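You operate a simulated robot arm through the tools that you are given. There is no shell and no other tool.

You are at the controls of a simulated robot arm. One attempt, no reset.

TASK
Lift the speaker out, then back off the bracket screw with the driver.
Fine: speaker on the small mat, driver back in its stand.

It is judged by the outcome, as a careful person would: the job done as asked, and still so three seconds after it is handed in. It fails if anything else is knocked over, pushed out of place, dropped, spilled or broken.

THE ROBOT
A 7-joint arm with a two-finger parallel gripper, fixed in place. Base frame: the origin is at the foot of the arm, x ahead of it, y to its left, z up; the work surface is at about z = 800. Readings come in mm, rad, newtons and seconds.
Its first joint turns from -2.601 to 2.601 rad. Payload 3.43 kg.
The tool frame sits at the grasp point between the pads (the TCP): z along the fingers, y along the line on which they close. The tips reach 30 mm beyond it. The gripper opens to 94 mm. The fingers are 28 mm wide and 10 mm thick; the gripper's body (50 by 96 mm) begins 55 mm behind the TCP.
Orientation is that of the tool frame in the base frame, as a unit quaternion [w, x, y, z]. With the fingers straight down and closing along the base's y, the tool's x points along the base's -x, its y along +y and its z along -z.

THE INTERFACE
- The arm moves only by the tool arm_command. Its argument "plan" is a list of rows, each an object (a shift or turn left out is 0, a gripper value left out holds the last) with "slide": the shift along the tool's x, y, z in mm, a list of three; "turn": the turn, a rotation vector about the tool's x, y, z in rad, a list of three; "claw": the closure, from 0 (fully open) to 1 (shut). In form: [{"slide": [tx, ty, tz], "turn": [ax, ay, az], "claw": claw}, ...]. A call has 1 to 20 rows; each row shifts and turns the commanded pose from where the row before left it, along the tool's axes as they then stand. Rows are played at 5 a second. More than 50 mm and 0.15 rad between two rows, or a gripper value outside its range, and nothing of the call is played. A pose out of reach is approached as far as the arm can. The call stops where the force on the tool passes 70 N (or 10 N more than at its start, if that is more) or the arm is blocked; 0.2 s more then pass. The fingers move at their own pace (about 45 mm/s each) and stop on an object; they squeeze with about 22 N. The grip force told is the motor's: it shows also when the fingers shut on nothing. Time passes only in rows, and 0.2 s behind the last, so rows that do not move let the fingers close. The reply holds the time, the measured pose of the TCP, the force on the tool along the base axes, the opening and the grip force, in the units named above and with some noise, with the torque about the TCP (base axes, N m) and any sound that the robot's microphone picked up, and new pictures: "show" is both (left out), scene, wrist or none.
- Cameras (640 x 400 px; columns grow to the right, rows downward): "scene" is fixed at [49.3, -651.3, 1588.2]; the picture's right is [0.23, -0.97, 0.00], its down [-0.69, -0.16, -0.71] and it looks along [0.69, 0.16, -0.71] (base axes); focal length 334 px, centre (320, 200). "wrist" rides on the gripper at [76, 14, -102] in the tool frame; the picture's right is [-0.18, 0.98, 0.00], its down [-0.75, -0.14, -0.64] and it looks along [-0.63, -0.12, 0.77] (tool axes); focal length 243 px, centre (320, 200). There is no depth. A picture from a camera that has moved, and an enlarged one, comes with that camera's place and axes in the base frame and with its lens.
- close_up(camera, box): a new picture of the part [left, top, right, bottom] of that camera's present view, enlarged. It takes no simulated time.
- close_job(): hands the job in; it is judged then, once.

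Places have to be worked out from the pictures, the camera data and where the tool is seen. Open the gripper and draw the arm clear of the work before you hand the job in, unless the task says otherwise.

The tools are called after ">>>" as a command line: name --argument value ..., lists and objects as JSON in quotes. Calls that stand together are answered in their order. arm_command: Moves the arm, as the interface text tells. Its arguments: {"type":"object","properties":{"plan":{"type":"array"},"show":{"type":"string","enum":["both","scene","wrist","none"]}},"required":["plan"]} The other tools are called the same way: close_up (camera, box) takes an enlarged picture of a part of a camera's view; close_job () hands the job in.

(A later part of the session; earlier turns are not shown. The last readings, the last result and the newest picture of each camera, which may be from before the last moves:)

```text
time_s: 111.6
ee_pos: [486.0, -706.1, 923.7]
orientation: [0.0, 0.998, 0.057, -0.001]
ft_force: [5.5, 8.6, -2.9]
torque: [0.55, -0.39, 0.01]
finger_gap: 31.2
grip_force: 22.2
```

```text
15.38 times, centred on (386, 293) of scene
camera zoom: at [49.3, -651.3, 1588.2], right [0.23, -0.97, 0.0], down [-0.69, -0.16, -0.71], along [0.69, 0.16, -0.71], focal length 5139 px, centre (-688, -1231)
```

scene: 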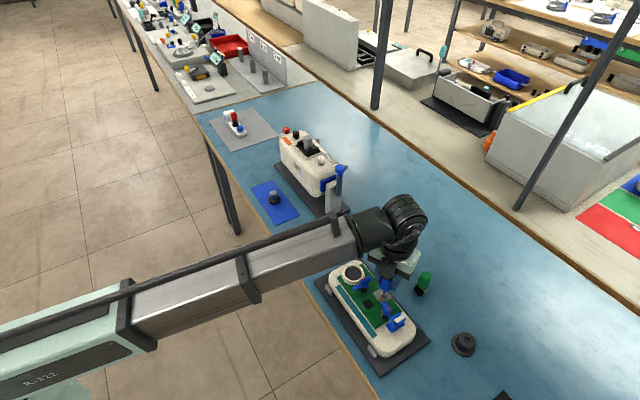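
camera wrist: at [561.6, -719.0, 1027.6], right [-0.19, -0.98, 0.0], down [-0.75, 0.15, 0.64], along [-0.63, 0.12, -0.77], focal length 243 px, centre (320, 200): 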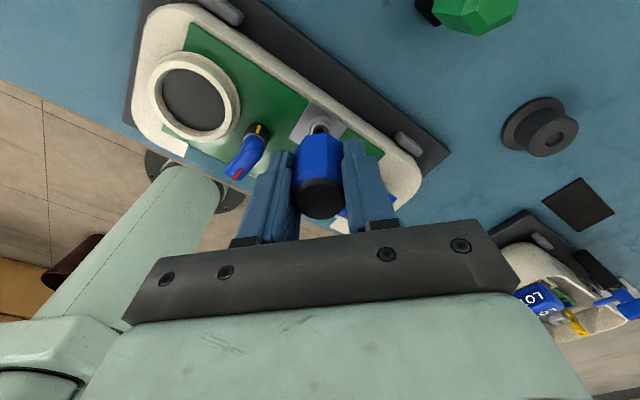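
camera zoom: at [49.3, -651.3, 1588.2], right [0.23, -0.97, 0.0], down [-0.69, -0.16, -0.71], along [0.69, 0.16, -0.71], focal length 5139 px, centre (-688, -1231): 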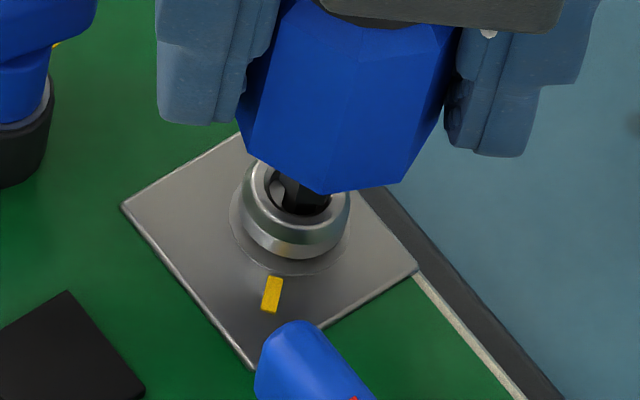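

Here the handle rotated ~20° inside the fingers (gap 31.2 mm) while the screw stayed put, so the screw resisted firmly, which suggests the end of its travel. I lift the tip clear a few millimetres to let the handle settle and inspect the mark.

>>> arm_command --plan '[{"slide": [0, 0, -4]}, {"slide": [0, 0, -6]}, {}, {}]' --show "wrist"

>>> close_up --camera "wrist" --box '[290, 95, 350, 165]'

>>> close_up --camera "scene" --box '[368, 270, 403, 306]'

```text
time_s: 112.6
ee_pos: [486.9, -705.7, 933.9]
orientation: [0.0, 0.998, 0.056, 0.0]
ft_force: [1.0, 0.1, -1.0]
torque: [0.02, -0.01, -0.02]
finger_gap: 31.1
grip_force: 21.6
camera wrist: at [564.1, -711.4, 1036.4], right [-0.07, -1.0, 0.0], down [-0.76, 0.06, 0.64], along [-0.64, 0.05, -0.77], focal length 243 px, centre (320, 200)
```

wrist: 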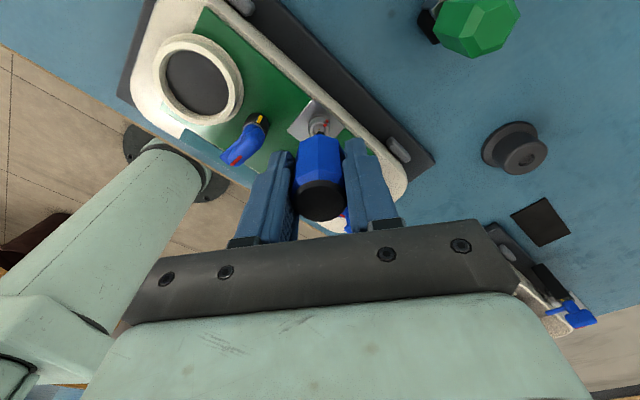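

```text
5.71 times, centred on (320, 130) of wrist
camera zoom: at [564.1, -711.4, 1036.4], right [-0.07, -1.0, 0.0], down [-0.76, 0.06, 0.64], along [-0.64, 0.05, -0.77], focal length 1386 px, centre (320, 600)
```

zoom: 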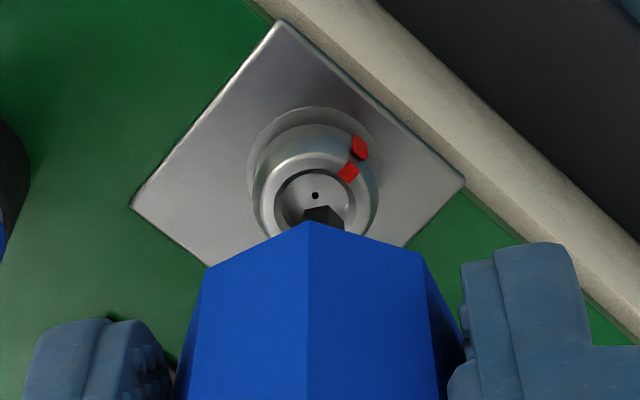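

```text
11.11 times, centred on (386, 288) of scene
camera zoom: at [49.3, -651.3, 1588.2], right [0.23, -0.97, 0.0], down [-0.69, -0.16, -0.71], along [0.69, 0.16, -0.71], focal length 3712 px, centre (-408, -778)
```

zoom: 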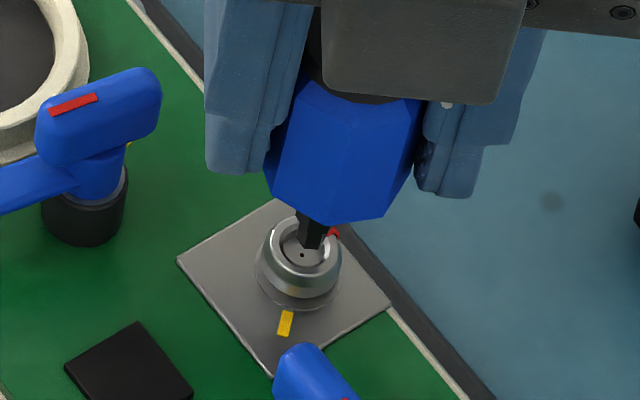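

The mark is unchanged at ~142° from the tick with the head raised ~3 mm, and it resists firmly, so the screw is backed off to its stop. Now I lift away, restore the earlier tool angle, and carry the driver back over its stand.

>>> arm_command --plan '[{"slide": [0, 0, -20]}, {"slide": [0, 0, -25]}, {"slide": [0, 0, -25]}, {"turn": [0, 0, -0.148]}, {"turn": [0, 0, -0.148]}, {"turn": [0, 0, -0.148]}, {"turn": [0, 0, -0.148]}, {"turn": [0, 0, -0.148]}, {"turn": [0, 0, -0.148]}, {"turn": [0, 0, -0.148]}, {"turn": [0, 0, -0.148]}, {"turn": [0, 0, -0.148]}, {"turn": [0, 0, -0.148]}, {"turn": [0, 0, -0.148]}, {"turn": [0, 0, -0.148]}, {"turn": [0, 0, -0.148]}, {"turn": [0, 0, -0.148]}, {"turn": [0, 0, -0.148]}]' --show "both"

>>> close_up --camera "scene" --box '[360, 270, 410, 320]'

>>> close_up --camera "wrist" --box '[250, 60, 400, 220]'

```text
time_s: 116.4
ee_pos: [486.9, -705.4, 1004.1]
orientation: [0.0, 0.393, 0.919, 0.0]
ft_force: [-0.2, -0.2, -0.2]
torque: [0.02, 0.01, 0.01]
finger_gap: 31.1
grip_force: 22.1
camera wrist: at [444.6, -641.0, 1107.4], right [0.84, 0.55, 0.0], down [0.42, -0.64, 0.64], along [0.35, -0.54, -0.77], focal length 243 px, centre (320, 200)
```

scene: 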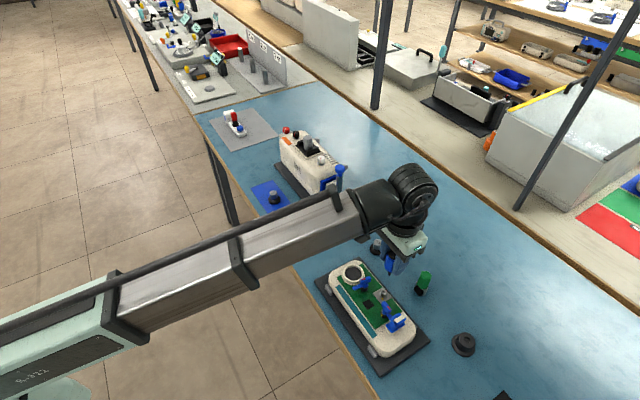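
wrist: 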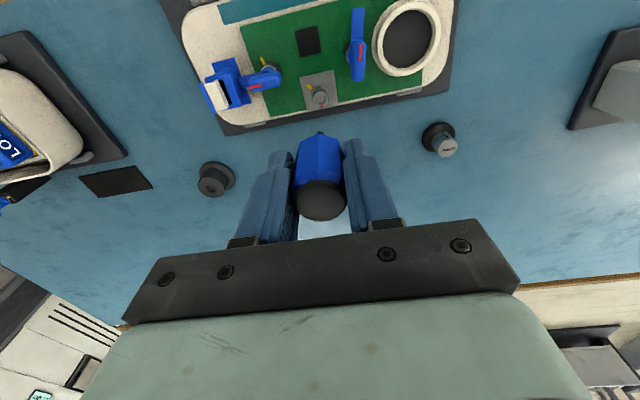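

```text
8.00 times, centred on (385, 295) of scene
camera zoom: at [49.3, -651.3, 1588.2], right [0.23, -0.97, 0.0], down [-0.69, -0.16, -0.71], along [0.69, 0.16, -0.71], focal length 2672 px, centre (-200, -560)
```

zoom: 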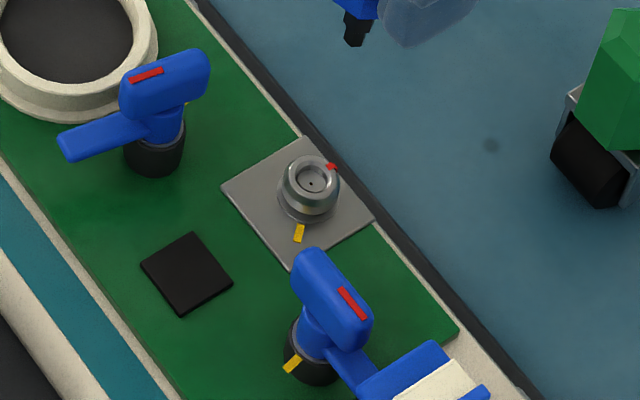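

```text
2.50 times, centred on (325, 140) of wrist
camera zoom: at [444.6, -641.0, 1107.4], right [0.84, 0.55, 0.0], down [0.42, -0.64, 0.64], along [0.35, -0.54, -0.77], focal length 606 px, centre (308, 350)
```

zoom: 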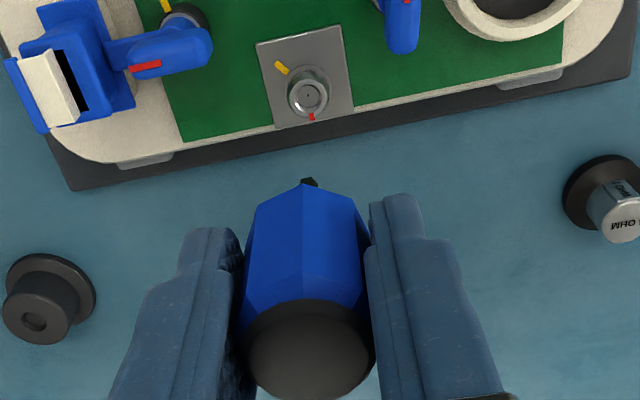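

The same-orientation view confirms the mark has gone ~150° counter-clockwise from the tick. Before stowing the driver I want to be certain that is really the end stop, so I'll re-engage once with the camera on the side where the mark is visible.

>>> arm_command --plan '[{"turn": [0, 0, 0.1475]}, {"turn": [0, 0, 0.1475]}, {"turn": [0, 0, 0.1475]}, {"turn": [0, 0, 0.1475]}, {"turn": [0, 0, 0.1475]}, {"turn": [0, 0, 0.1475]}, {"turn": [0, 0, 0.1475]}, {"turn": [0, 0, 0.1475]}, {"turn": [0, 0, 0.1475]}, {"turn": [0, 0, 0.1475]}, {"turn": [0, 0, 0.1475]}, {"turn": [0, 0, 0.1475]}, {"turn": [0, 0, 0.1475]}, {"turn": [0, 0, 0.1475]}, {"turn": [0, 0, 0.1475]}, {"turn": [0, 0, 0.1475]}, {"turn": [0, 0, 0.1475]}, {"slide": [0, 0, 25]}, {"slide": [0, 0, 25]}, {"slide": [0, 0, 16]}]' --show "none"

>>> close_up --camera "scene" --box '[373, 280, 398, 306]'

>>> close_up --camera "wrist" --box '[300, 100, 340, 145]'

```text
time_s: 120.6
ee_pos: [486.6, -704.7, 938.4]
orientation: [0.0, 0.996, -0.088, 0.0]
ft_force: [0.9, 1.0, -0.2]
torque: [-0.01, -0.04, -0.01]
finger_gap: 31.0
grip_force: 21.6
```

```text
15.38 times, centred on (386, 293) of scene
camera zoom: at [49.3, -651.3, 1588.2], right [0.23, -0.97, 0.0], down [-0.69, -0.16, -0.71], along [0.69, 0.16, -0.71], focal length 5139 px, centre (-688, -1231)
```

zoom: 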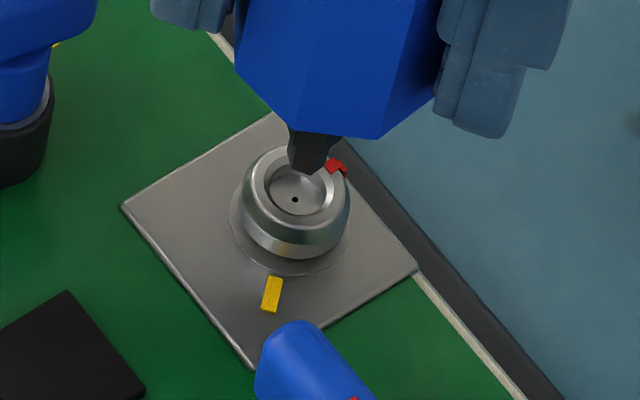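

```text
8.89 times, centred on (320, 122) of wrist
camera zoom: at [560.1, -732.6, 1040.5], right [-0.35, -0.94, 0.0], down [-0.72, 0.27, 0.64], along [-0.6, 0.23, -0.77], focal length 2157 px, centre (320, 889)
```

zoom: 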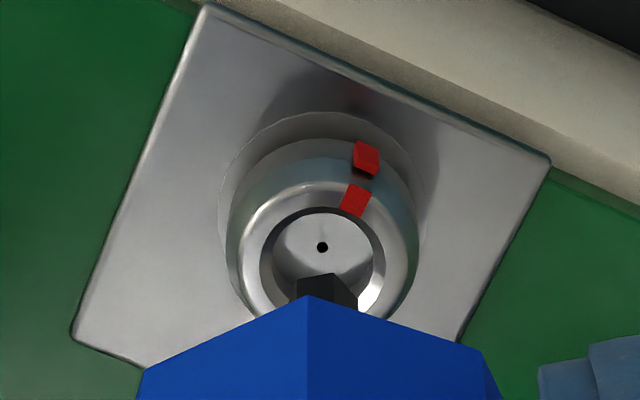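

Tip and recess are aligned within 0.4 mm. I correct that and lower into the recess to light contact.

>>> arm_command --plan '[{"slide": [0, -0.4, 3]}, {"slide": [0, 0, 3]}, {"slide": [0, 0, 2]}, {"slide": [0, 0, 1]}, {}]' --show "none"

>>> arm_command --plan '[{"slide": [0, 0, 1]}, {}]' --show "none"

>>> arm_command --plan '[{"slide": [0, 0, 1]}, {}]' --show "none"

```text
time_s: 121.8
ee_pos: [485.8, -703.9, 928.5]
orientation: [0.0, 0.996, -0.087, 0.0]
ft_force: [-0.6, -0.2, -1.8]
torque: [0.03, -0.04, -0.02]
finger_gap: 31.0
grip_force: 22.2
```

```text
time_s: 122.4
ee_pos: [486.7, -705.2, 926.8]
orientation: [0.0, 0.996, -0.087, 0.0]
ft_force: [-0.1, 0.2, -0.6]
torque: [0.01, 0.02, -0.01]
finger_gap: 31.1
grip_force: 22.3
```

```text
time_s: 123.0
ee_pos: [486.4, -705.8, 926.6]
orientation: [0.0, 0.996, -0.087, 0.0]
ft_force: [-0.4, -0.4, -0.5]
torque: [-0.01, 0.01, 0.02]
finger_gap: 31.1
grip_force: 21.1
```

>>> arm_command --plan '[{"slide": [0, 0, 1]}, {}]' --show "none"

>>> arm_command --plan '[{"slide": [0, 0, 1]}, {}]' --show "none"

>>> close_up --camera "wrist" --box '[300, 100, 340, 145]'

```text
time_s: 123.6
ee_pos: [486.7, -705.3, 924.2]
orientation: [0.001, 0.996, -0.087, 0.0]
ft_force: [0.3, -0.3, -0.6]
torque: [0.0, -0.01, 0.02]
finger_gap: 31.4
grip_force: 22.0
```

```text
time_s: 124.2
ee_pos: [486.7, -705.8, 923.7]
orientation: [-0.001, 0.996, -0.088, -0.001]
ft_force: [-2.4, 1.5, -2.9]
torque: [0.1, 0.13, 0.03]
finger_gap: 31.1
grip_force: 21.9
```

```text
8.89 times, centred on (320, 122) of wrist
camera zoom: at [560.2, -732.7, 1026.9], right [-0.35, -0.94, 0.0], down [-0.72, 0.27, 0.64], along [-0.6, 0.23, -0.77], focal length 2157 px, centre (320, 889)
```

zoom: 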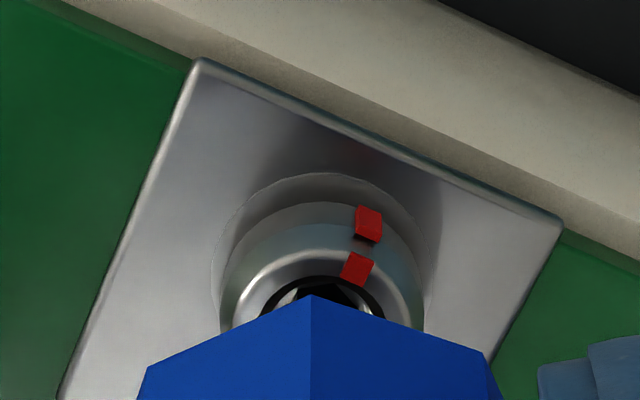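

The tip seems deeper than I expected with almost no axial force. I check the scene view of the head before turning.

>>> close_up --camera "scene" --box '[373, 280, 398, 306]'

>>> close_up --camera "wrist" --box '[310, 118, 336, 140]'

```text
15.38 times, centred on (386, 293) of scene
camera zoom: at [49.3, -651.3, 1588.2], right [0.23, -0.97, 0.0], down [-0.69, -0.16, -0.71], along [0.69, 0.16, -0.71], focal length 5139 px, centre (-688, -1231)
```

zoom: 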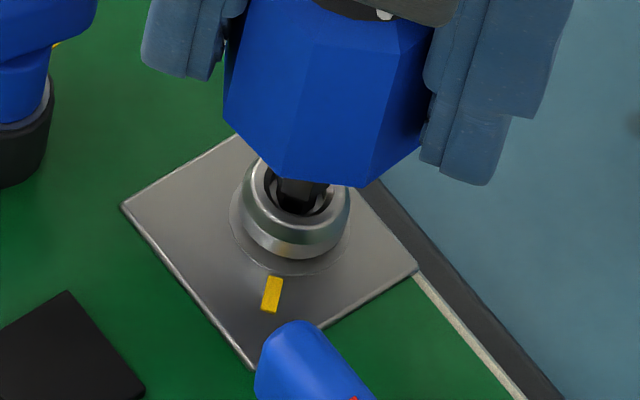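

```text
16.00 times, centred on (323, 129) of wrist
camera zoom: at [560.2, -732.7, 1026.9], right [-0.35, -0.94, 0.0], down [-0.72, 0.27, 0.64], along [-0.6, 0.23, -0.77], focal length 3882 px, centre (272, 1336)
```

zoom: 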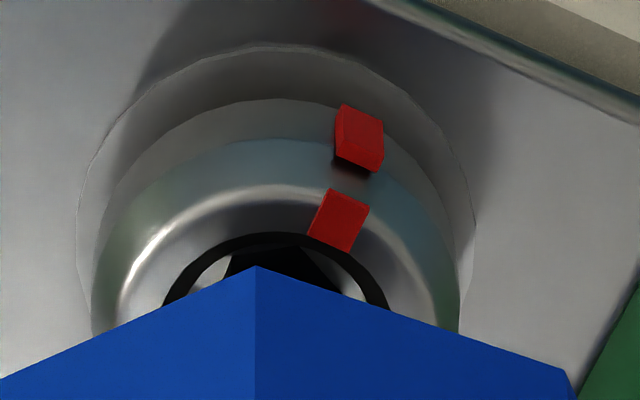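

The head is still at its raised height and the tip is well inside. I lower a touch more to get light pressure, then try turning counter-clockwise.

>>> arm_command --plan '[{"slide": [0, 0, 1]}, {}]' --show "none"

>>> arm_command --plan '[{"slide": [0, 0, 1]}, {}]' --show "none"

```text
time_s: 124.8
ee_pos: [486.7, -704.9, 924.4]
orientation: [0.001, 0.996, -0.088, 0.0]
ft_force: [-3.9, -0.6, 15.7]
torque: [0.42, 0.04, 0.01]
finger_gap: 31.2
grip_force: 22.3
```

```text
time_s: 125.4
ee_pos: [487.0, -705.7, 924.0]
orientation: [0.002, 0.996, -0.088, 0.001]
ft_force: [-4.0, -6.6, 34.5]
torque: [0.22, -0.03, 0.01]
finger_gap: 30.8
grip_force: 22.6
```

Seated with 34 N. I turn 0.4 rad counter-clockwise and check the mark.

>>> arm_command --plan '[{"slide": [0, 0, -0.5]}, {"turn": [0, 0, -0.08]}, {"turn": [0, 0, -0.08]}, {"turn": [0, 0, -0.08]}, {"turn": [0, 0, -0.08]}, {"turn": [0, 0, -0.08]}]' --show "none"

>>> close_up --camera "wrist" --box '[300, 100, 340, 145]'

>>> close_up --camera "scene" --box '[373, 280, 398, 306]'

```text
time_s: 126.8
ee_pos: [487.4, -704.6, 922.4]
orientation: [-0.001, 0.993, 0.114, 0.001]
ft_force: [-2.1, -4.1, -3.6]
torque: [-1.24, 0.99, 0.05]
finger_gap: 30.5
grip_force: 21.9
```

```text
8.89 times, centred on (320, 122) of wrist
camera zoom: at [565.3, -701.1, 1024.9], right [0.04, -1.0, 0.0], down [-0.77, -0.03, 0.64], along [-0.64, -0.03, -0.77], focal length 2157 px, centre (320, 889)
```

zoom: 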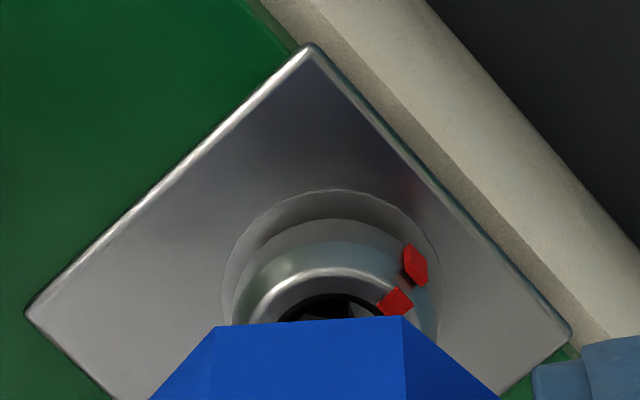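

```text
15.38 times, centred on (386, 293) of scene
camera zoom: at [49.3, -651.3, 1588.2], right [0.23, -0.97, 0.0], down [-0.69, -0.16, -0.71], along [0.69, 0.16, -0.71], focal length 5139 px, centre (-688, -1231)
```

zoom: 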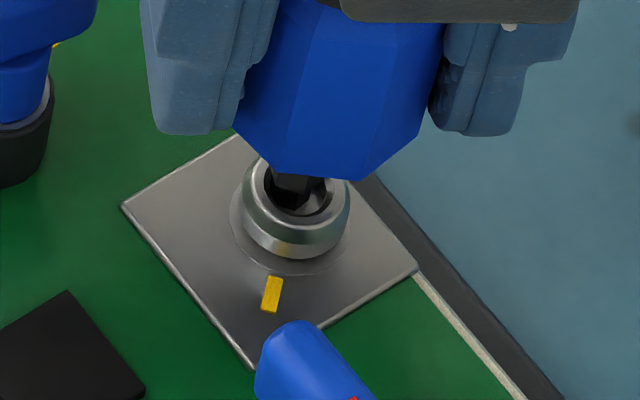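

The handle turned inside the fingers again and a sizeable bending torque (1.6 N·m) appeared, so I stop turning and check for any unintended contact around the fingers.

>>> close_up --camera "scene" --box '[350, 250, 415, 315]'

>>> close_up --camera "wrist" --box '[220, 90, 420, 240]'

```text
6.15 times, centred on (382, 282) of scene
camera zoom: at [49.3, -651.3, 1588.2], right [0.23, -0.97, 0.0], down [-0.69, -0.16, -0.71], along [0.69, 0.16, -0.71], focal length 2056 px, centre (-65, -308)
```

zoom: 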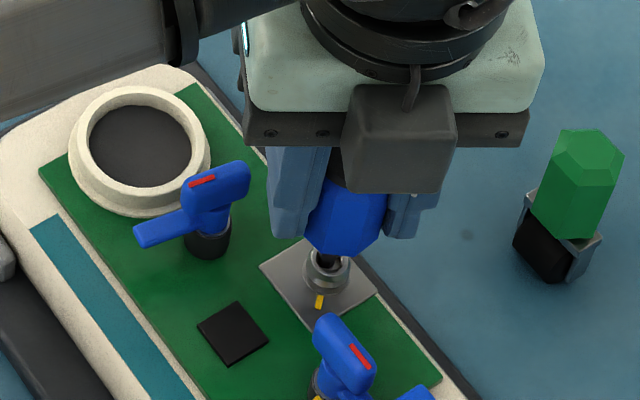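

```text
2.67 times, centred on (320, 165) of wrist
camera zoom: at [565.3, -701.1, 1024.9], right [0.04, -1.0, 0.0], down [-0.77, -0.03, 0.64], along [-0.64, -0.03, -0.77], focal length 647 px, centre (320, 293)
```

zoom: 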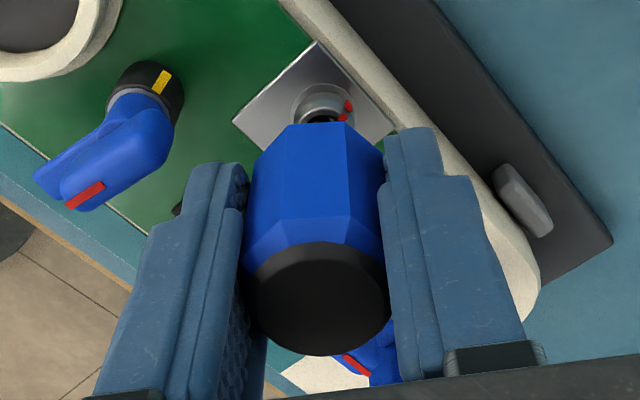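

No contact with the clips is visible. I take a fresh reading without motion to see whether the torque was transient.

>>> arm_command --plan '[{}, {}]' --show "none"

```text
time_s: 127.4
ee_pos: [487.5, -705.4, 923.4]
orientation: [0.0, 0.994, 0.113, 0.0]
ft_force: [-0.8, 0.6, -1.2]
torque: [0.04, 0.06, -0.01]
finger_gap: 30.2
grip_force: 22.4
```

The torque was only a transient as the handle snapped round in the grip; the screw mark hasn't moved. To confirm it is the stop and not lost coupling, I press lightly and turn a little clockwise to see whether the screw follows, then bring it back.

>>> arm_command --plan '[{"slide": [0, 0, 1]}, {"slide": [0, 0, 0.7]}, {}]' --show "none"

>>> arm_command --plan '[{"turn": [0, 0, 0.07]}, {"turn": [0, 0, 0.07]}, {"turn": [0, 0, 0.07]}, {}]' --show "none"

>>> close_up --camera "wrist" --box '[300, 100, 340, 145]'

```text
time_s: 128.2
ee_pos: [487.3, -703.8, 922.1]
orientation: [0.0, 0.994, 0.112, -0.001]
ft_force: [0.7, 1.4, 2.8]
torque: [0.11, -0.06, -0.02]
finger_gap: 29.9
grip_force: 22.3
```

```text
time_s: 129.2
ee_pos: [486.5, -706.0, 922.2]
orientation: [0.001, 1.0, 0.006, 0.0]
ft_force: [-1.9, -3.0, 10.8]
torque: [-0.23, 0.11, 0.01]
finger_gap: 30.0
grip_force: 21.7
```

```text
8.89 times, centred on (320, 122) of wrist
camera zoom: at [564.0, -718.4, 1024.4], right [-0.17, -0.99, 0.0], down [-0.76, 0.13, 0.64], along [-0.63, 0.11, -0.77], focal length 2157 px, centre (320, 889)
```

zoom: 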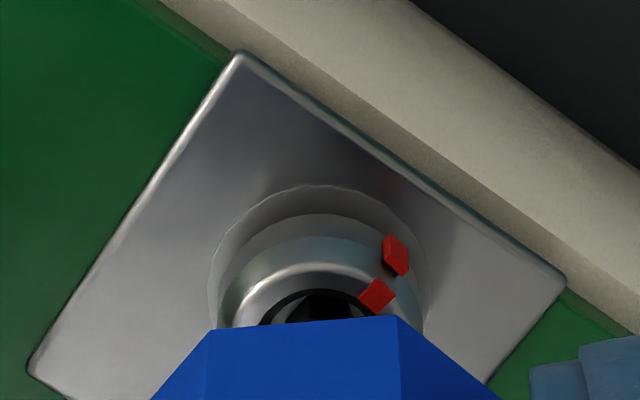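

The tip turned 12° clockwise with the screw barely moving, so there's play. I turn a bit further clockwise to see if it takes up the play and moves the screw.

>>> arm_command --plan '[{"turn": [0, 0, 0.07]}, {"turn": [0, 0, 0.07]}, {"turn": [0, 0, 0.07]}, {"turn": [0, 0, 0.07]}, {}]' --show "none"

>>> close_up --camera "wrist" --box '[300, 100, 340, 145]'

```text
time_s: 130.4
ee_pos: [486.4, -705.2, 921.4]
orientation: [0.0, 0.991, -0.133, 0.001]
ft_force: [5.0, -0.7, 7.5]
torque: [-0.1, -0.33, 0.02]
finger_gap: 30.0
grip_force: 21.9
```

```text
8.89 times, centred on (320, 122) of wrist
camera zoom: at [556.3, -739.2, 1024.2], right [-0.44, -0.9, 0.0], down [-0.69, 0.33, 0.64], along [-0.58, 0.28, -0.77], focal length 2157 px, centre (320, 889)
```

zoom: 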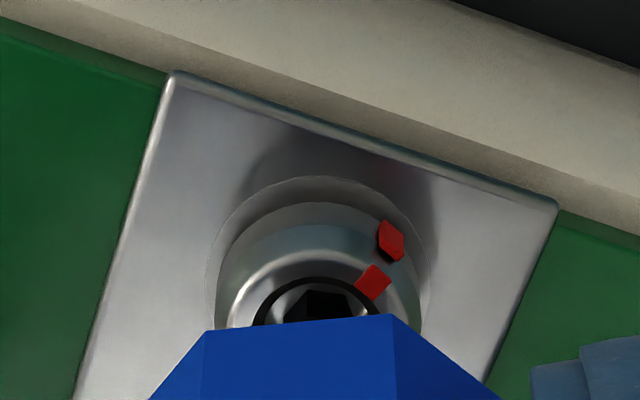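

Now the screw follows clockwise (mark moved ~16°), so the coupling works with some play. I turn back counter-clockwise to re-open it and see exactly where it stops.

>>> arm_command --plan '[{"turn": [0, 0, -0.07]}, {"turn": [0, 0, -0.07]}, {"turn": [0, 0, -0.07]}, {"turn": [0, 0, -0.07]}, {"turn": [0, 0, -0.07]}, {}]' --show "none"

>>> close_up --camera "wrist" --box '[300, 100, 340, 145]'

```text
time_s: 131.8
ee_pos: [485.0, -706.0, 920.6]
orientation: [0.001, 0.999, 0.043, 0.0]
ft_force: [-8.1, 0.5, 9.8]
torque: [0.08, 0.55, 0.03]
finger_gap: 29.9
grip_force: 22.0
```

```text
8.89 times, centred on (320, 122) of wrist
camera zoom: at [563.7, -713.1, 1024.0], right [-0.1, -0.99, 0.0], down [-0.76, 0.08, 0.64], along [-0.64, 0.06, -0.77], focal length 2157 px, centre (320, 889)
```

zoom: 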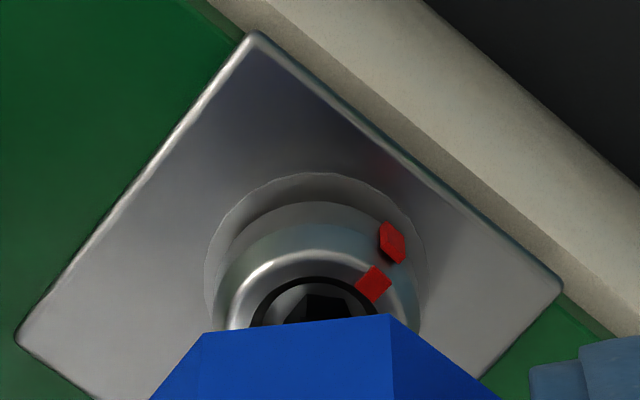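

The screw followed 1:1 back to about −51°. I continue counter-clockwise in small steps to see if it stops here.

>>> arm_command --plan '[{"turn": [0, 0, -0.06]}, {"turn": [0, 0, -0.06]}, {"turn": [0, 0, -0.06]}, {}]' --show "none"

>>> close_up --camera "wrist" --box '[300, 100, 340, 145]'

```text
time_s: 132.8
ee_pos: [486.9, -705.6, 920.5]
orientation: [0.001, 0.991, 0.132, 0.0]
ft_force: [-1.1, -0.3, 7.0]
torque: [0.01, 0.03, 0.01]
finger_gap: 29.9
grip_force: 22.0
```

```text
8.89 times, centred on (320, 122) of wrist
camera zoom: at [564.7, -699.3, 1024.2], right [0.08, -1.0, 0.0], down [-0.76, -0.06, 0.64], along [-0.64, -0.05, -0.77], focal length 2157 px, centre (320, 889)
```

zoom: 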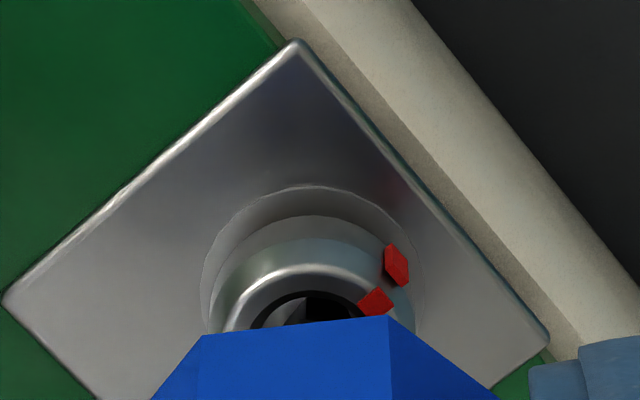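

The mark again halts at −47°, matching the earlier observations, so this is a real stop: the screw is fully backed off (~142°). I lift the driver out and bring it back toward the stand at the original tool angle.

>>> arm_command --plan '[{"slide": [0, 0, -5]}, {"slide": [0, 0, -15]}, {"slide": [0, 0, -30]}, {"slide": [0, 0, -35]}, {"turn": [0, 0, -0.148]}, {"turn": [0, 0, -0.148]}, {"turn": [0, 0, -0.148]}, {"turn": [0, 0, -0.148]}, {"turn": [0, 0, -0.148]}, {"turn": [0, 0, -0.148]}, {"turn": [0, 0, -0.148]}, {"turn": [0, 0, -0.148]}, {"turn": [0, 0, -0.148]}, {"turn": [0, 0, -0.148]}, {"turn": [0, 0, -0.148]}, {"turn": [0, 0, -0.148]}, {"turn": [0, 0, -0.148]}, {"turn": [0, 0, -0.148]}]' --show "both"

>>> close_up --camera "wrist" --box '[180, 30, 400, 230]'

>>> close_up --camera "scene" --box '[350, 220, 480, 360]'

```text
time_s: 136.6
ee_pos: [486.7, -705.5, 1006.0]
orientation: [0.0, 0.391, 0.92, 0.0]
ft_force: [0.0, 0.6, -0.9]
torque: [0.01, -0.01, 0.0]
finger_gap: 29.4
grip_force: 21.9
camera wrist: at [444.8, -640.8, 1108.8], right [0.83, 0.55, 0.0], down [0.42, -0.64, 0.64], along [0.35, -0.54, -0.77], focal length 243 px, centre (320, 200)
```

scene: 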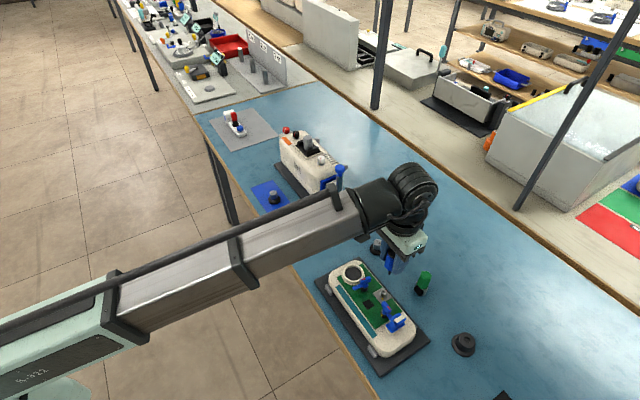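
wrist: 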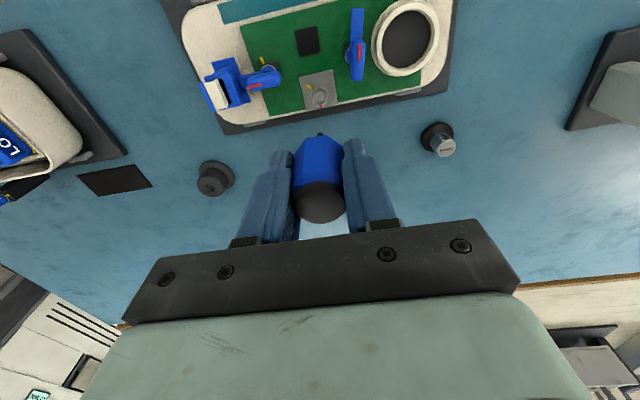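

```text
2.00 times, centred on (290, 130) of wrist
camera zoom: at [444.8, -640.8, 1108.8], right [0.83, 0.55, 0.0], down [0.42, -0.64, 0.64], along [0.35, -0.54, -0.77], focal length 485 px, centre (380, 340)
```

zoom: 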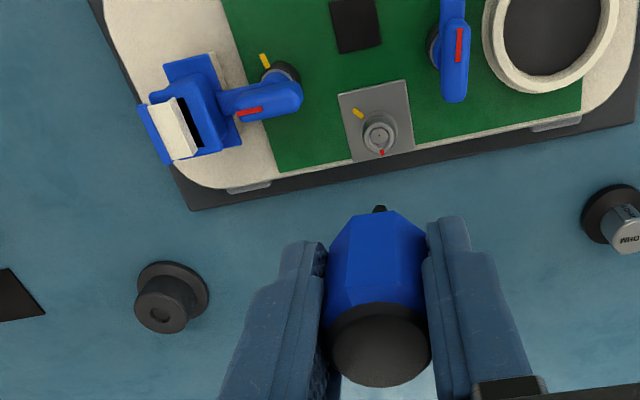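

```text
2.86 times, centred on (415, 290) of scene
camera zoom: at [49.3, -651.3, 1588.2], right [0.23, -0.97, 0.0], down [-0.69, -0.16, -0.71], along [0.69, 0.16, -0.71], focal length 954 px, centre (49, -57)
```

zoom: 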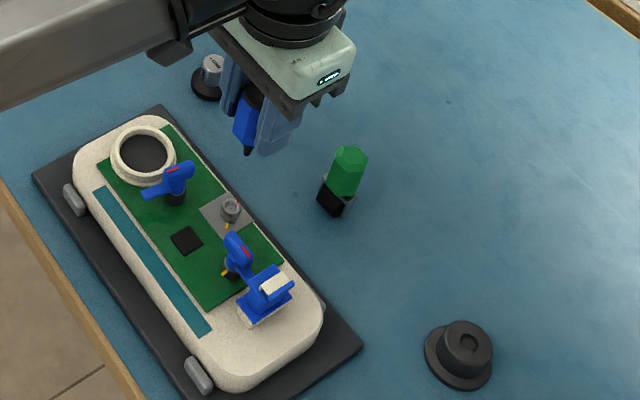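

The grip is back on the flats (29.4 mm). I carry the driver over the stand at height.

>>> arm_command --plan '[{"slide": [-16.65, -29.5, 0]}, {"slide": [-16.65, -29.5, 0]}, {"slide": [-16.65, -29.5, 0]}, {"slide": [-16.65, -29.5, 0]}, {"slide": [-16.65, -29.5, 0]}, {"slide": [-16.65, -29.5, 0]}, {"slide": [0, 0, 30]}, {}]' --show "both"

>>> close_up --camera "wrist" --box '[270, 50, 370, 170]'

>>> close_up --camera "scene" --box '[440, 280, 510, 360]'

```text
time_s: 138.4
ee_pos: [428.0, -902.7, 975.4]
orientation: [0.0, 0.392, 0.92, 0.0]
ft_force: [0.6, -0.2, -0.2]
torque: [-0.01, 0.0, -0.01]
finger_gap: 29.4
grip_force: 22.3
camera wrist: at [386.7, -837.9, 1076.8], right [0.84, 0.55, 0.0], down [0.42, -0.64, 0.64], along [0.35, -0.54, -0.77], focal length 243 px, centre (320, 200)
```

scene: 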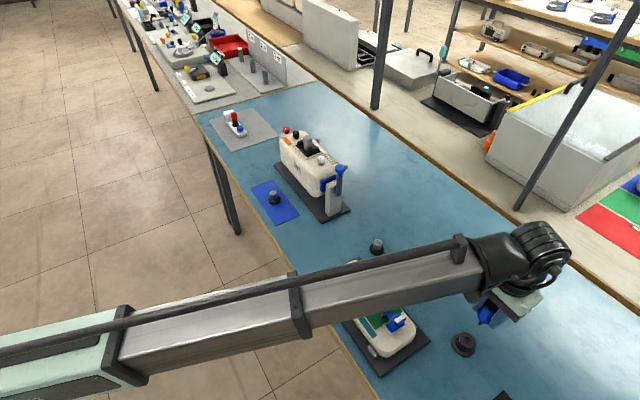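
wrist: 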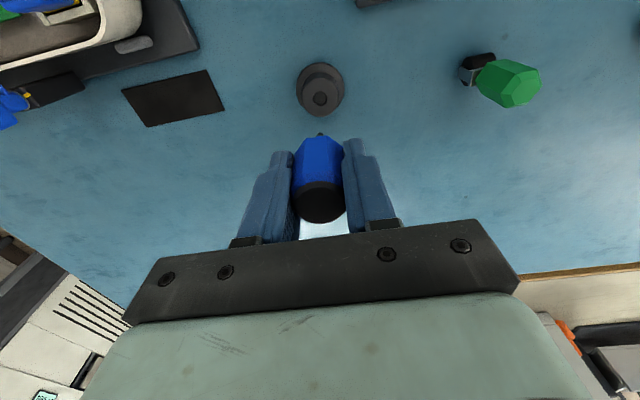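

```text
3.33 times, centred on (320, 110) of wrist
camera zoom: at [386.7, -837.9, 1076.8], right [0.84, 0.55, 0.0], down [0.42, -0.64, 0.64], along [0.35, -0.54, -0.77], focal length 809 px, centre (320, 500)
```

zoom: 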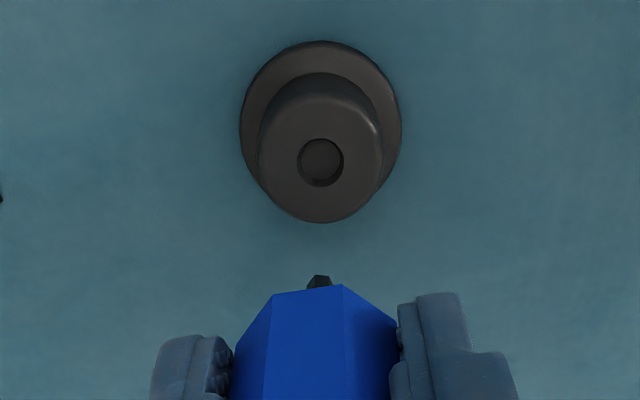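

```text
5.00 times, centred on (475, 320) of scene
camera zoom: at [49.3, -651.3, 1588.2], right [0.23, -0.97, 0.0], down [-0.69, -0.16, -0.71], along [0.69, 0.16, -0.71], focal length 1670 px, centre (-455, -400)
```

zoom: 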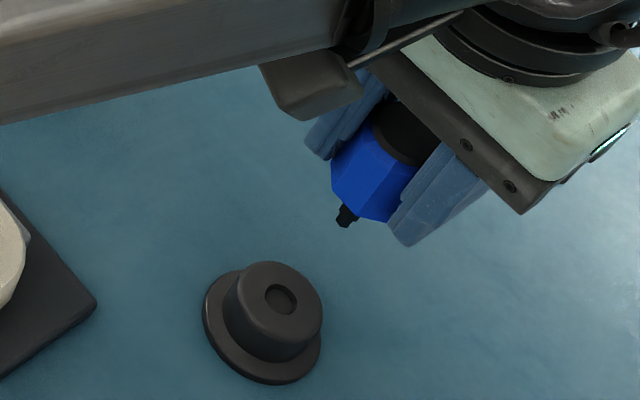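

The hole appears ~2 mm toward tool +x from the axis, consistent with the pose reading versus the recorded seat. I correct by +2 mm in x and descend until the tip is just above the hole to verify.

>>> arm_command --plan '[{"slide": [2.0, 0, 0]}, {"slide": [0, 0, 25]}, {"slide": [0, 0, 25]}, {"slide": [0, 0, 8]}, {}]' --show "none"

>>> close_up --camera "wrist" --box '[290, 80, 350, 160]'

>>> close_up --camera "scene" --box '[445, 295, 495, 355]'

```text
time_s: 139.6
ee_pos: [428.4, -900.6, 918.9]
orientation: [0.001, 0.392, 0.92, 0.0]
ft_force: [-1.3, -0.8, -0.2]
torque: [0.01, 0.02, 0.01]
finger_gap: 29.5
grip_force: 22.0
```

```text
5.00 times, centred on (320, 120) of wrist
camera zoom: at [386.6, -835.4, 1022.3], right [0.84, 0.55, 0.0], down [0.42, -0.64, 0.64], along [0.35, -0.54, -0.77], focal length 1213 px, centre (320, 600)
```

zoom: 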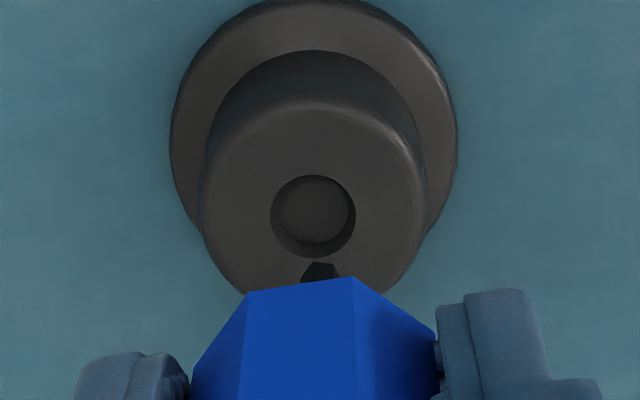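

```text
6.67 times, centred on (470, 325) of scene
camera zoom: at [49.3, -651.3, 1588.2], right [0.23, -0.97, 0.0], down [-0.69, -0.16, -0.71], along [0.69, 0.16, -0.71], focal length 2227 px, centre (-680, -633)
```

zoom: 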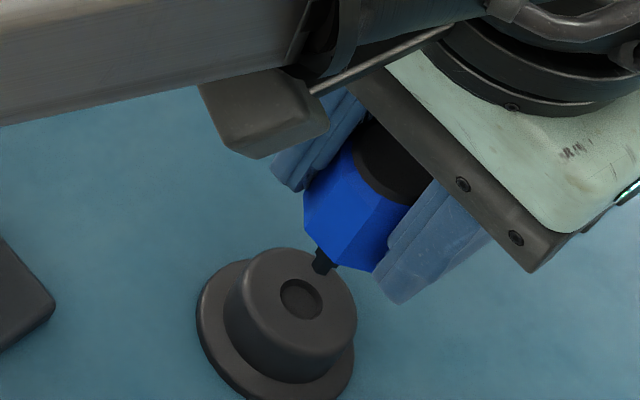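

The tip is about 1.5–2 mm off the hole centre. I shift +1.5 mm x, −0.8 mm y (tool frame), descend 12 mm and look again.

>>> arm_command --plan '[{"slide": [1.5, -0.8, 0]}, {"slide": [0, 0, 6]}, {"slide": [0, 0, 6]}, {}]' --show "none"

>>> close_up --camera "wrist" --box '[290, 80, 350, 160]'

>>> close_up --camera "scene" --box '[445, 295, 495, 355]'

```text
time_s: 140.6
ee_pos: [424.9, -898.8, 906.6]
orientation: [0.0, 0.392, 0.92, 0.0]
ft_force: [0.5, 0.2, -0.9]
torque: [-0.01, 0.02, 0.05]
finger_gap: 29.6
grip_force: 22.7
```

```text
5.00 times, centred on (320, 120) of wrist
camera zoom: at [383.6, -833.7, 1009.1], right [0.84, 0.55, 0.0], down [0.42, -0.64, 0.64], along [0.35, -0.54, -0.77], focal length 1213 px, centre (320, 600)
```

zoom: 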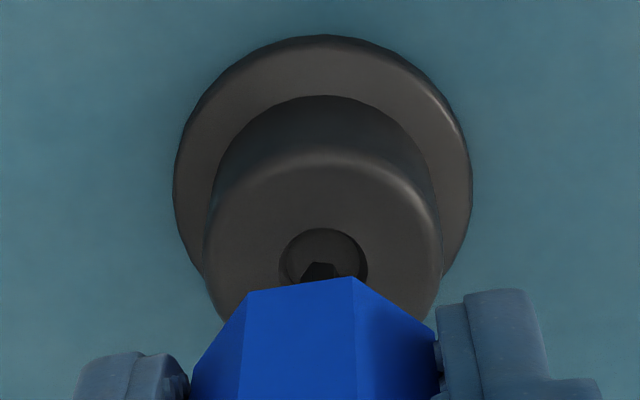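

```text
6.67 times, centred on (470, 325) of scene
camera zoom: at [49.3, -651.3, 1588.2], right [0.23, -0.97, 0.0], down [-0.69, -0.16, -0.71], along [0.69, 0.16, -0.71], focal length 2227 px, centre (-680, -633)
```

zoom: 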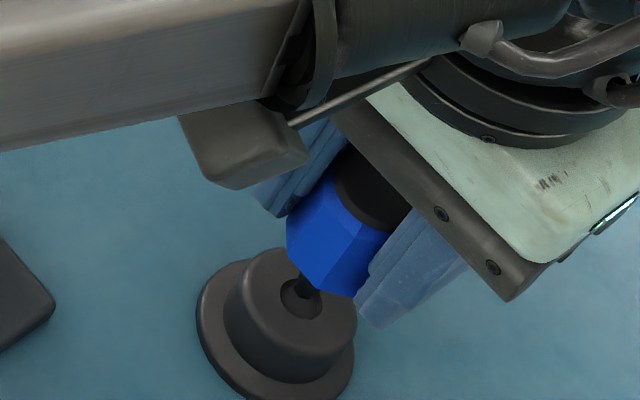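

The tip is at the hole mouth but now ~2.8 mm toward tool +x (the arm moved a bit more than commanded). I shift back −1.8 mm in x, let it settle, and re-check.

>>> arm_command --plan '[{"slide": [-1.8, 0.3, 0]}, {}, {}, {}]' --show "none"

>>> close_up --camera "wrist" --box '[290, 80, 350, 160]'

>>> close_up --camera "scene" --box '[455, 315, 480, 345]'

```text
time_s: 141.6
ee_pos: [427.5, -899.7, 906.9]
orientation: [0.0, 0.391, 0.92, 0.0]
ft_force: [-0.3, -0.6, -0.4]
torque: [0.0, 0.0, 0.01]
finger_gap: 29.5
grip_force: 21.6
```

```text
5.00 times, centred on (320, 120) of wrist
camera zoom: at [385.0, -834.6, 1009.7], right [0.84, 0.55, 0.0], down [0.42, -0.64, 0.64], along [0.35, -0.54, -0.77], focal length 1213 px, centre (320, 600)
```

zoom: 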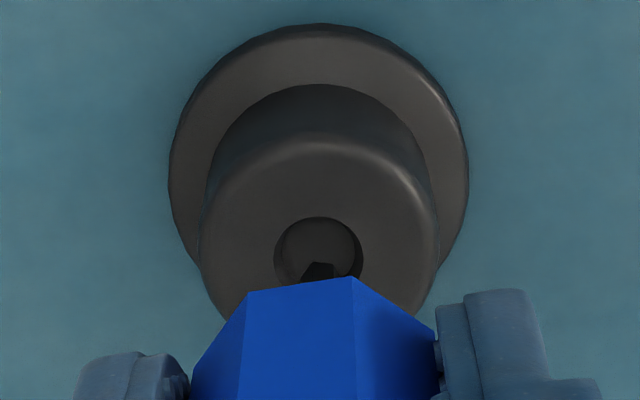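

```text
13.33 times, centred on (468, 330) of scene
camera zoom: at [49.3, -651.3, 1588.2], right [0.23, -0.97, 0.0], down [-0.69, -0.16, -0.71], along [0.69, 0.16, -0.71], focal length 4454 px, centre (-1647, -1533)
```

zoom: 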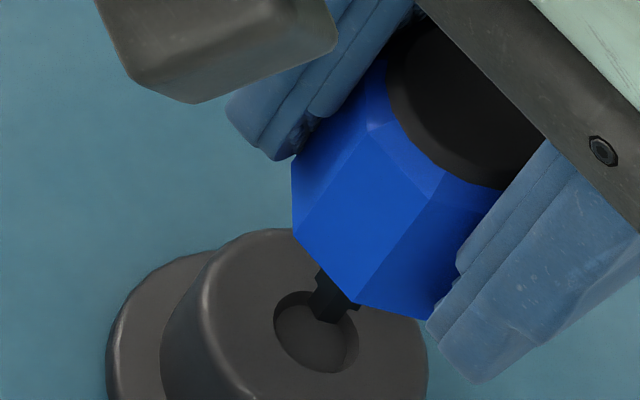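

Now within ~1 mm of the hole centre. I nudge −0.6 mm in x and lower the driver into the stand, watching forces.

>>> arm_command --plan '[{"slide": [-0.6, 0, 0]}, {"slide": [0, 0, 5]}, {"slide": [0, 0, 5]}, {"slide": [0, 0, 5]}, {}]' --show "none"

>>> close_up --camera "scene" --box '[450, 310, 490, 355]'

>>> close_up --camera "wrist" --box '[280, 80, 360, 180]'

```text
time_s: 142.8
ee_pos: [426.3, -899.5, 891.2]
orientation: [-0.001, 0.391, 0.92, 0.0]
ft_force: [0.4, 0.0, -0.9]
torque: [0.0, 0.0, -0.02]
finger_gap: 29.5
grip_force: 22.2
```

```text
8.89 times, centred on (470, 332) of scene
camera zoom: at [49.3, -651.3, 1588.2], right [0.23, -0.97, 0.0], down [-0.69, -0.16, -0.71], along [0.69, 0.16, -0.71], focal length 2969 px, centre (-1013, -978)
```

zoom: 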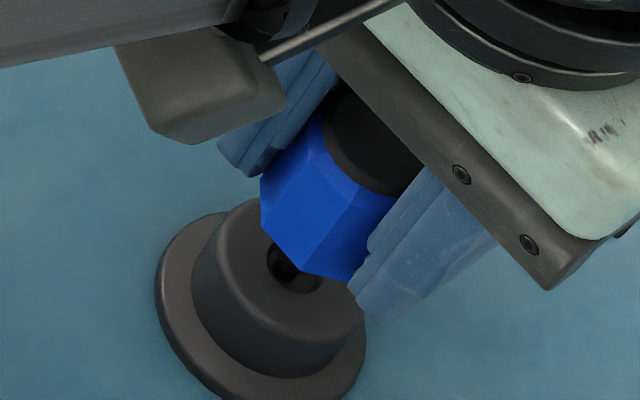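

```text
4.00 times, centred on (320, 130) of wrist
camera zoom: at [385.2, -834.5, 994.8], right [0.84, 0.55, 0.0], down [0.42, -0.64, 0.64], along [0.35, -0.54, -0.77], focal length 970 px, centre (320, 480)
```

zoom: 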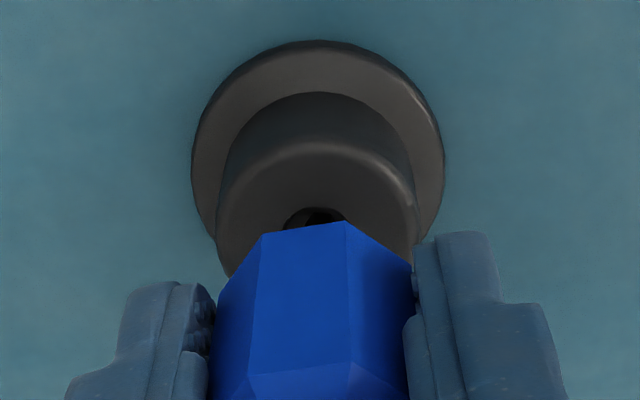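

The shaft is inside the hole with zero contact force. I keep lowering.

>>> arm_command --plan '[{"slide": [0, 0, 4]}, {"slide": [0, 0, 4]}, {"slide": [0, 0, 3]}, {}]' --show "none"

>>> arm_command --plan '[{"slide": [0, 0, 2]}, {"slide": [0, 0, 2]}, {}]' --show "none"

```text
time_s: 143.8
ee_pos: [425.8, -899.2, 879.7]
orientation: [0.0, 0.391, 0.92, -0.001]
ft_force: [0.9, -2.0, 0.9]
torque: [-0.18, -0.13, -0.02]
finger_gap: 29.3
grip_force: 21.8
```

```text
time_s: 144.6
ee_pos: [426.9, -899.0, 875.9]
orientation: [0.0, 0.392, 0.92, 0.0]
ft_force: [3.2, -1.9, 1.5]
torque: [-0.13, -0.17, -0.01]
finger_gap: 29.4
grip_force: 21.6
```

A small lateral force (3 N) suggests shifting slightly (+x, −y). I correct 0.7 mm and continue down in small steps.

>>> arm_command --plan '[{"slide": [-0.8, 0.1, 0]}, {"slide": [0, 0, 1.5]}, {"slide": [0, 0, 1.5]}, {}]' --show "none"

>>> arm_command --plan '[{"slide": [0, 0, 1.5]}, {}]' --show "none"

>>> close_up --camera "scene" --box '[450, 310, 490, 355]'

>>> close_up --camera "wrist" --box '[280, 80, 360, 180]'

```text
time_s: 145.6
ee_pos: [427.2, -899.2, 873.5]
orientation: [0.0, 0.391, 0.92, 0.0]
ft_force: [-0.1, -0.3, 0.1]
torque: [0.0, 0.02, -0.01]
finger_gap: 29.5
grip_force: 21.8
```

```text
time_s: 146.2
ee_pos: [428.1, -900.0, 871.5]
orientation: [0.0, 0.391, 0.92, 0.0]
ft_force: [-0.5, 0.1, 0.5]
torque: [0.01, -0.02, -0.02]
finger_gap: 29.3
grip_force: 21.8
```

```text
8.89 times, centred on (470, 332) of scene
camera zoom: at [49.3, -651.3, 1588.2], right [0.23, -0.97, 0.0], down [-0.69, -0.16, -0.71], along [0.69, 0.16, -0.71], focal length 2969 px, centre (-1013, -978)
```

zoom: 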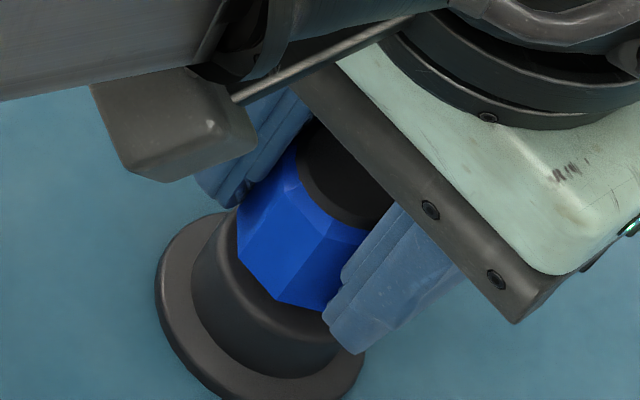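

```text
4.00 times, centred on (320, 130) of wrist
camera zoom: at [386.1, -834.8, 974.6], right [0.84, 0.55, 0.0], down [0.42, -0.64, 0.64], along [0.35, -0.54, -0.77], focal length 970 px, centre (320, 480)
```

zoom: 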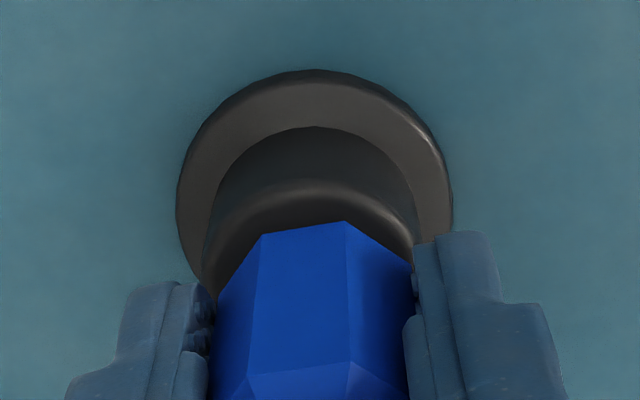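

Almost seated with no side force. I continue in 1 mm steps until it bears on the stand.

>>> arm_command --plan '[{"slide": [0, 0, 1]}, {"slide": [0, 0, 1]}, {}]' --show "none"

>>> arm_command --plan '[{"slide": [0, 0, 1]}, {}]' --show "none"

>>> arm_command --plan '[{"slide": [0, 0, 1]}, {}]' --show "none"

```text
time_s: 147.0
ee_pos: [427.4, -900.0, 869.9]
orientation: [0.001, 0.392, 0.92, -0.001]
ft_force: [0.2, 0.6, -0.4]
torque: [-0.01, 0.0, 0.01]
finger_gap: 29.5
grip_force: 22.6
```

```text
time_s: 147.6
ee_pos: [427.9, -899.8, 869.7]
orientation: [0.0, 0.392, 0.92, 0.0]
ft_force: [-0.8, 0.4, 2.6]
torque: [0.06, -0.01, -0.03]
finger_gap: 29.4
grip_force: 21.9
```

```text
time_s: 148.2
ee_pos: [426.4, -899.4, 869.7]
orientation: [0.0, 0.392, 0.92, -0.001]
ft_force: [0.6, -0.3, 14.9]
torque: [0.16, 0.05, -0.03]
finger_gap: 29.3
grip_force: 21.9
```

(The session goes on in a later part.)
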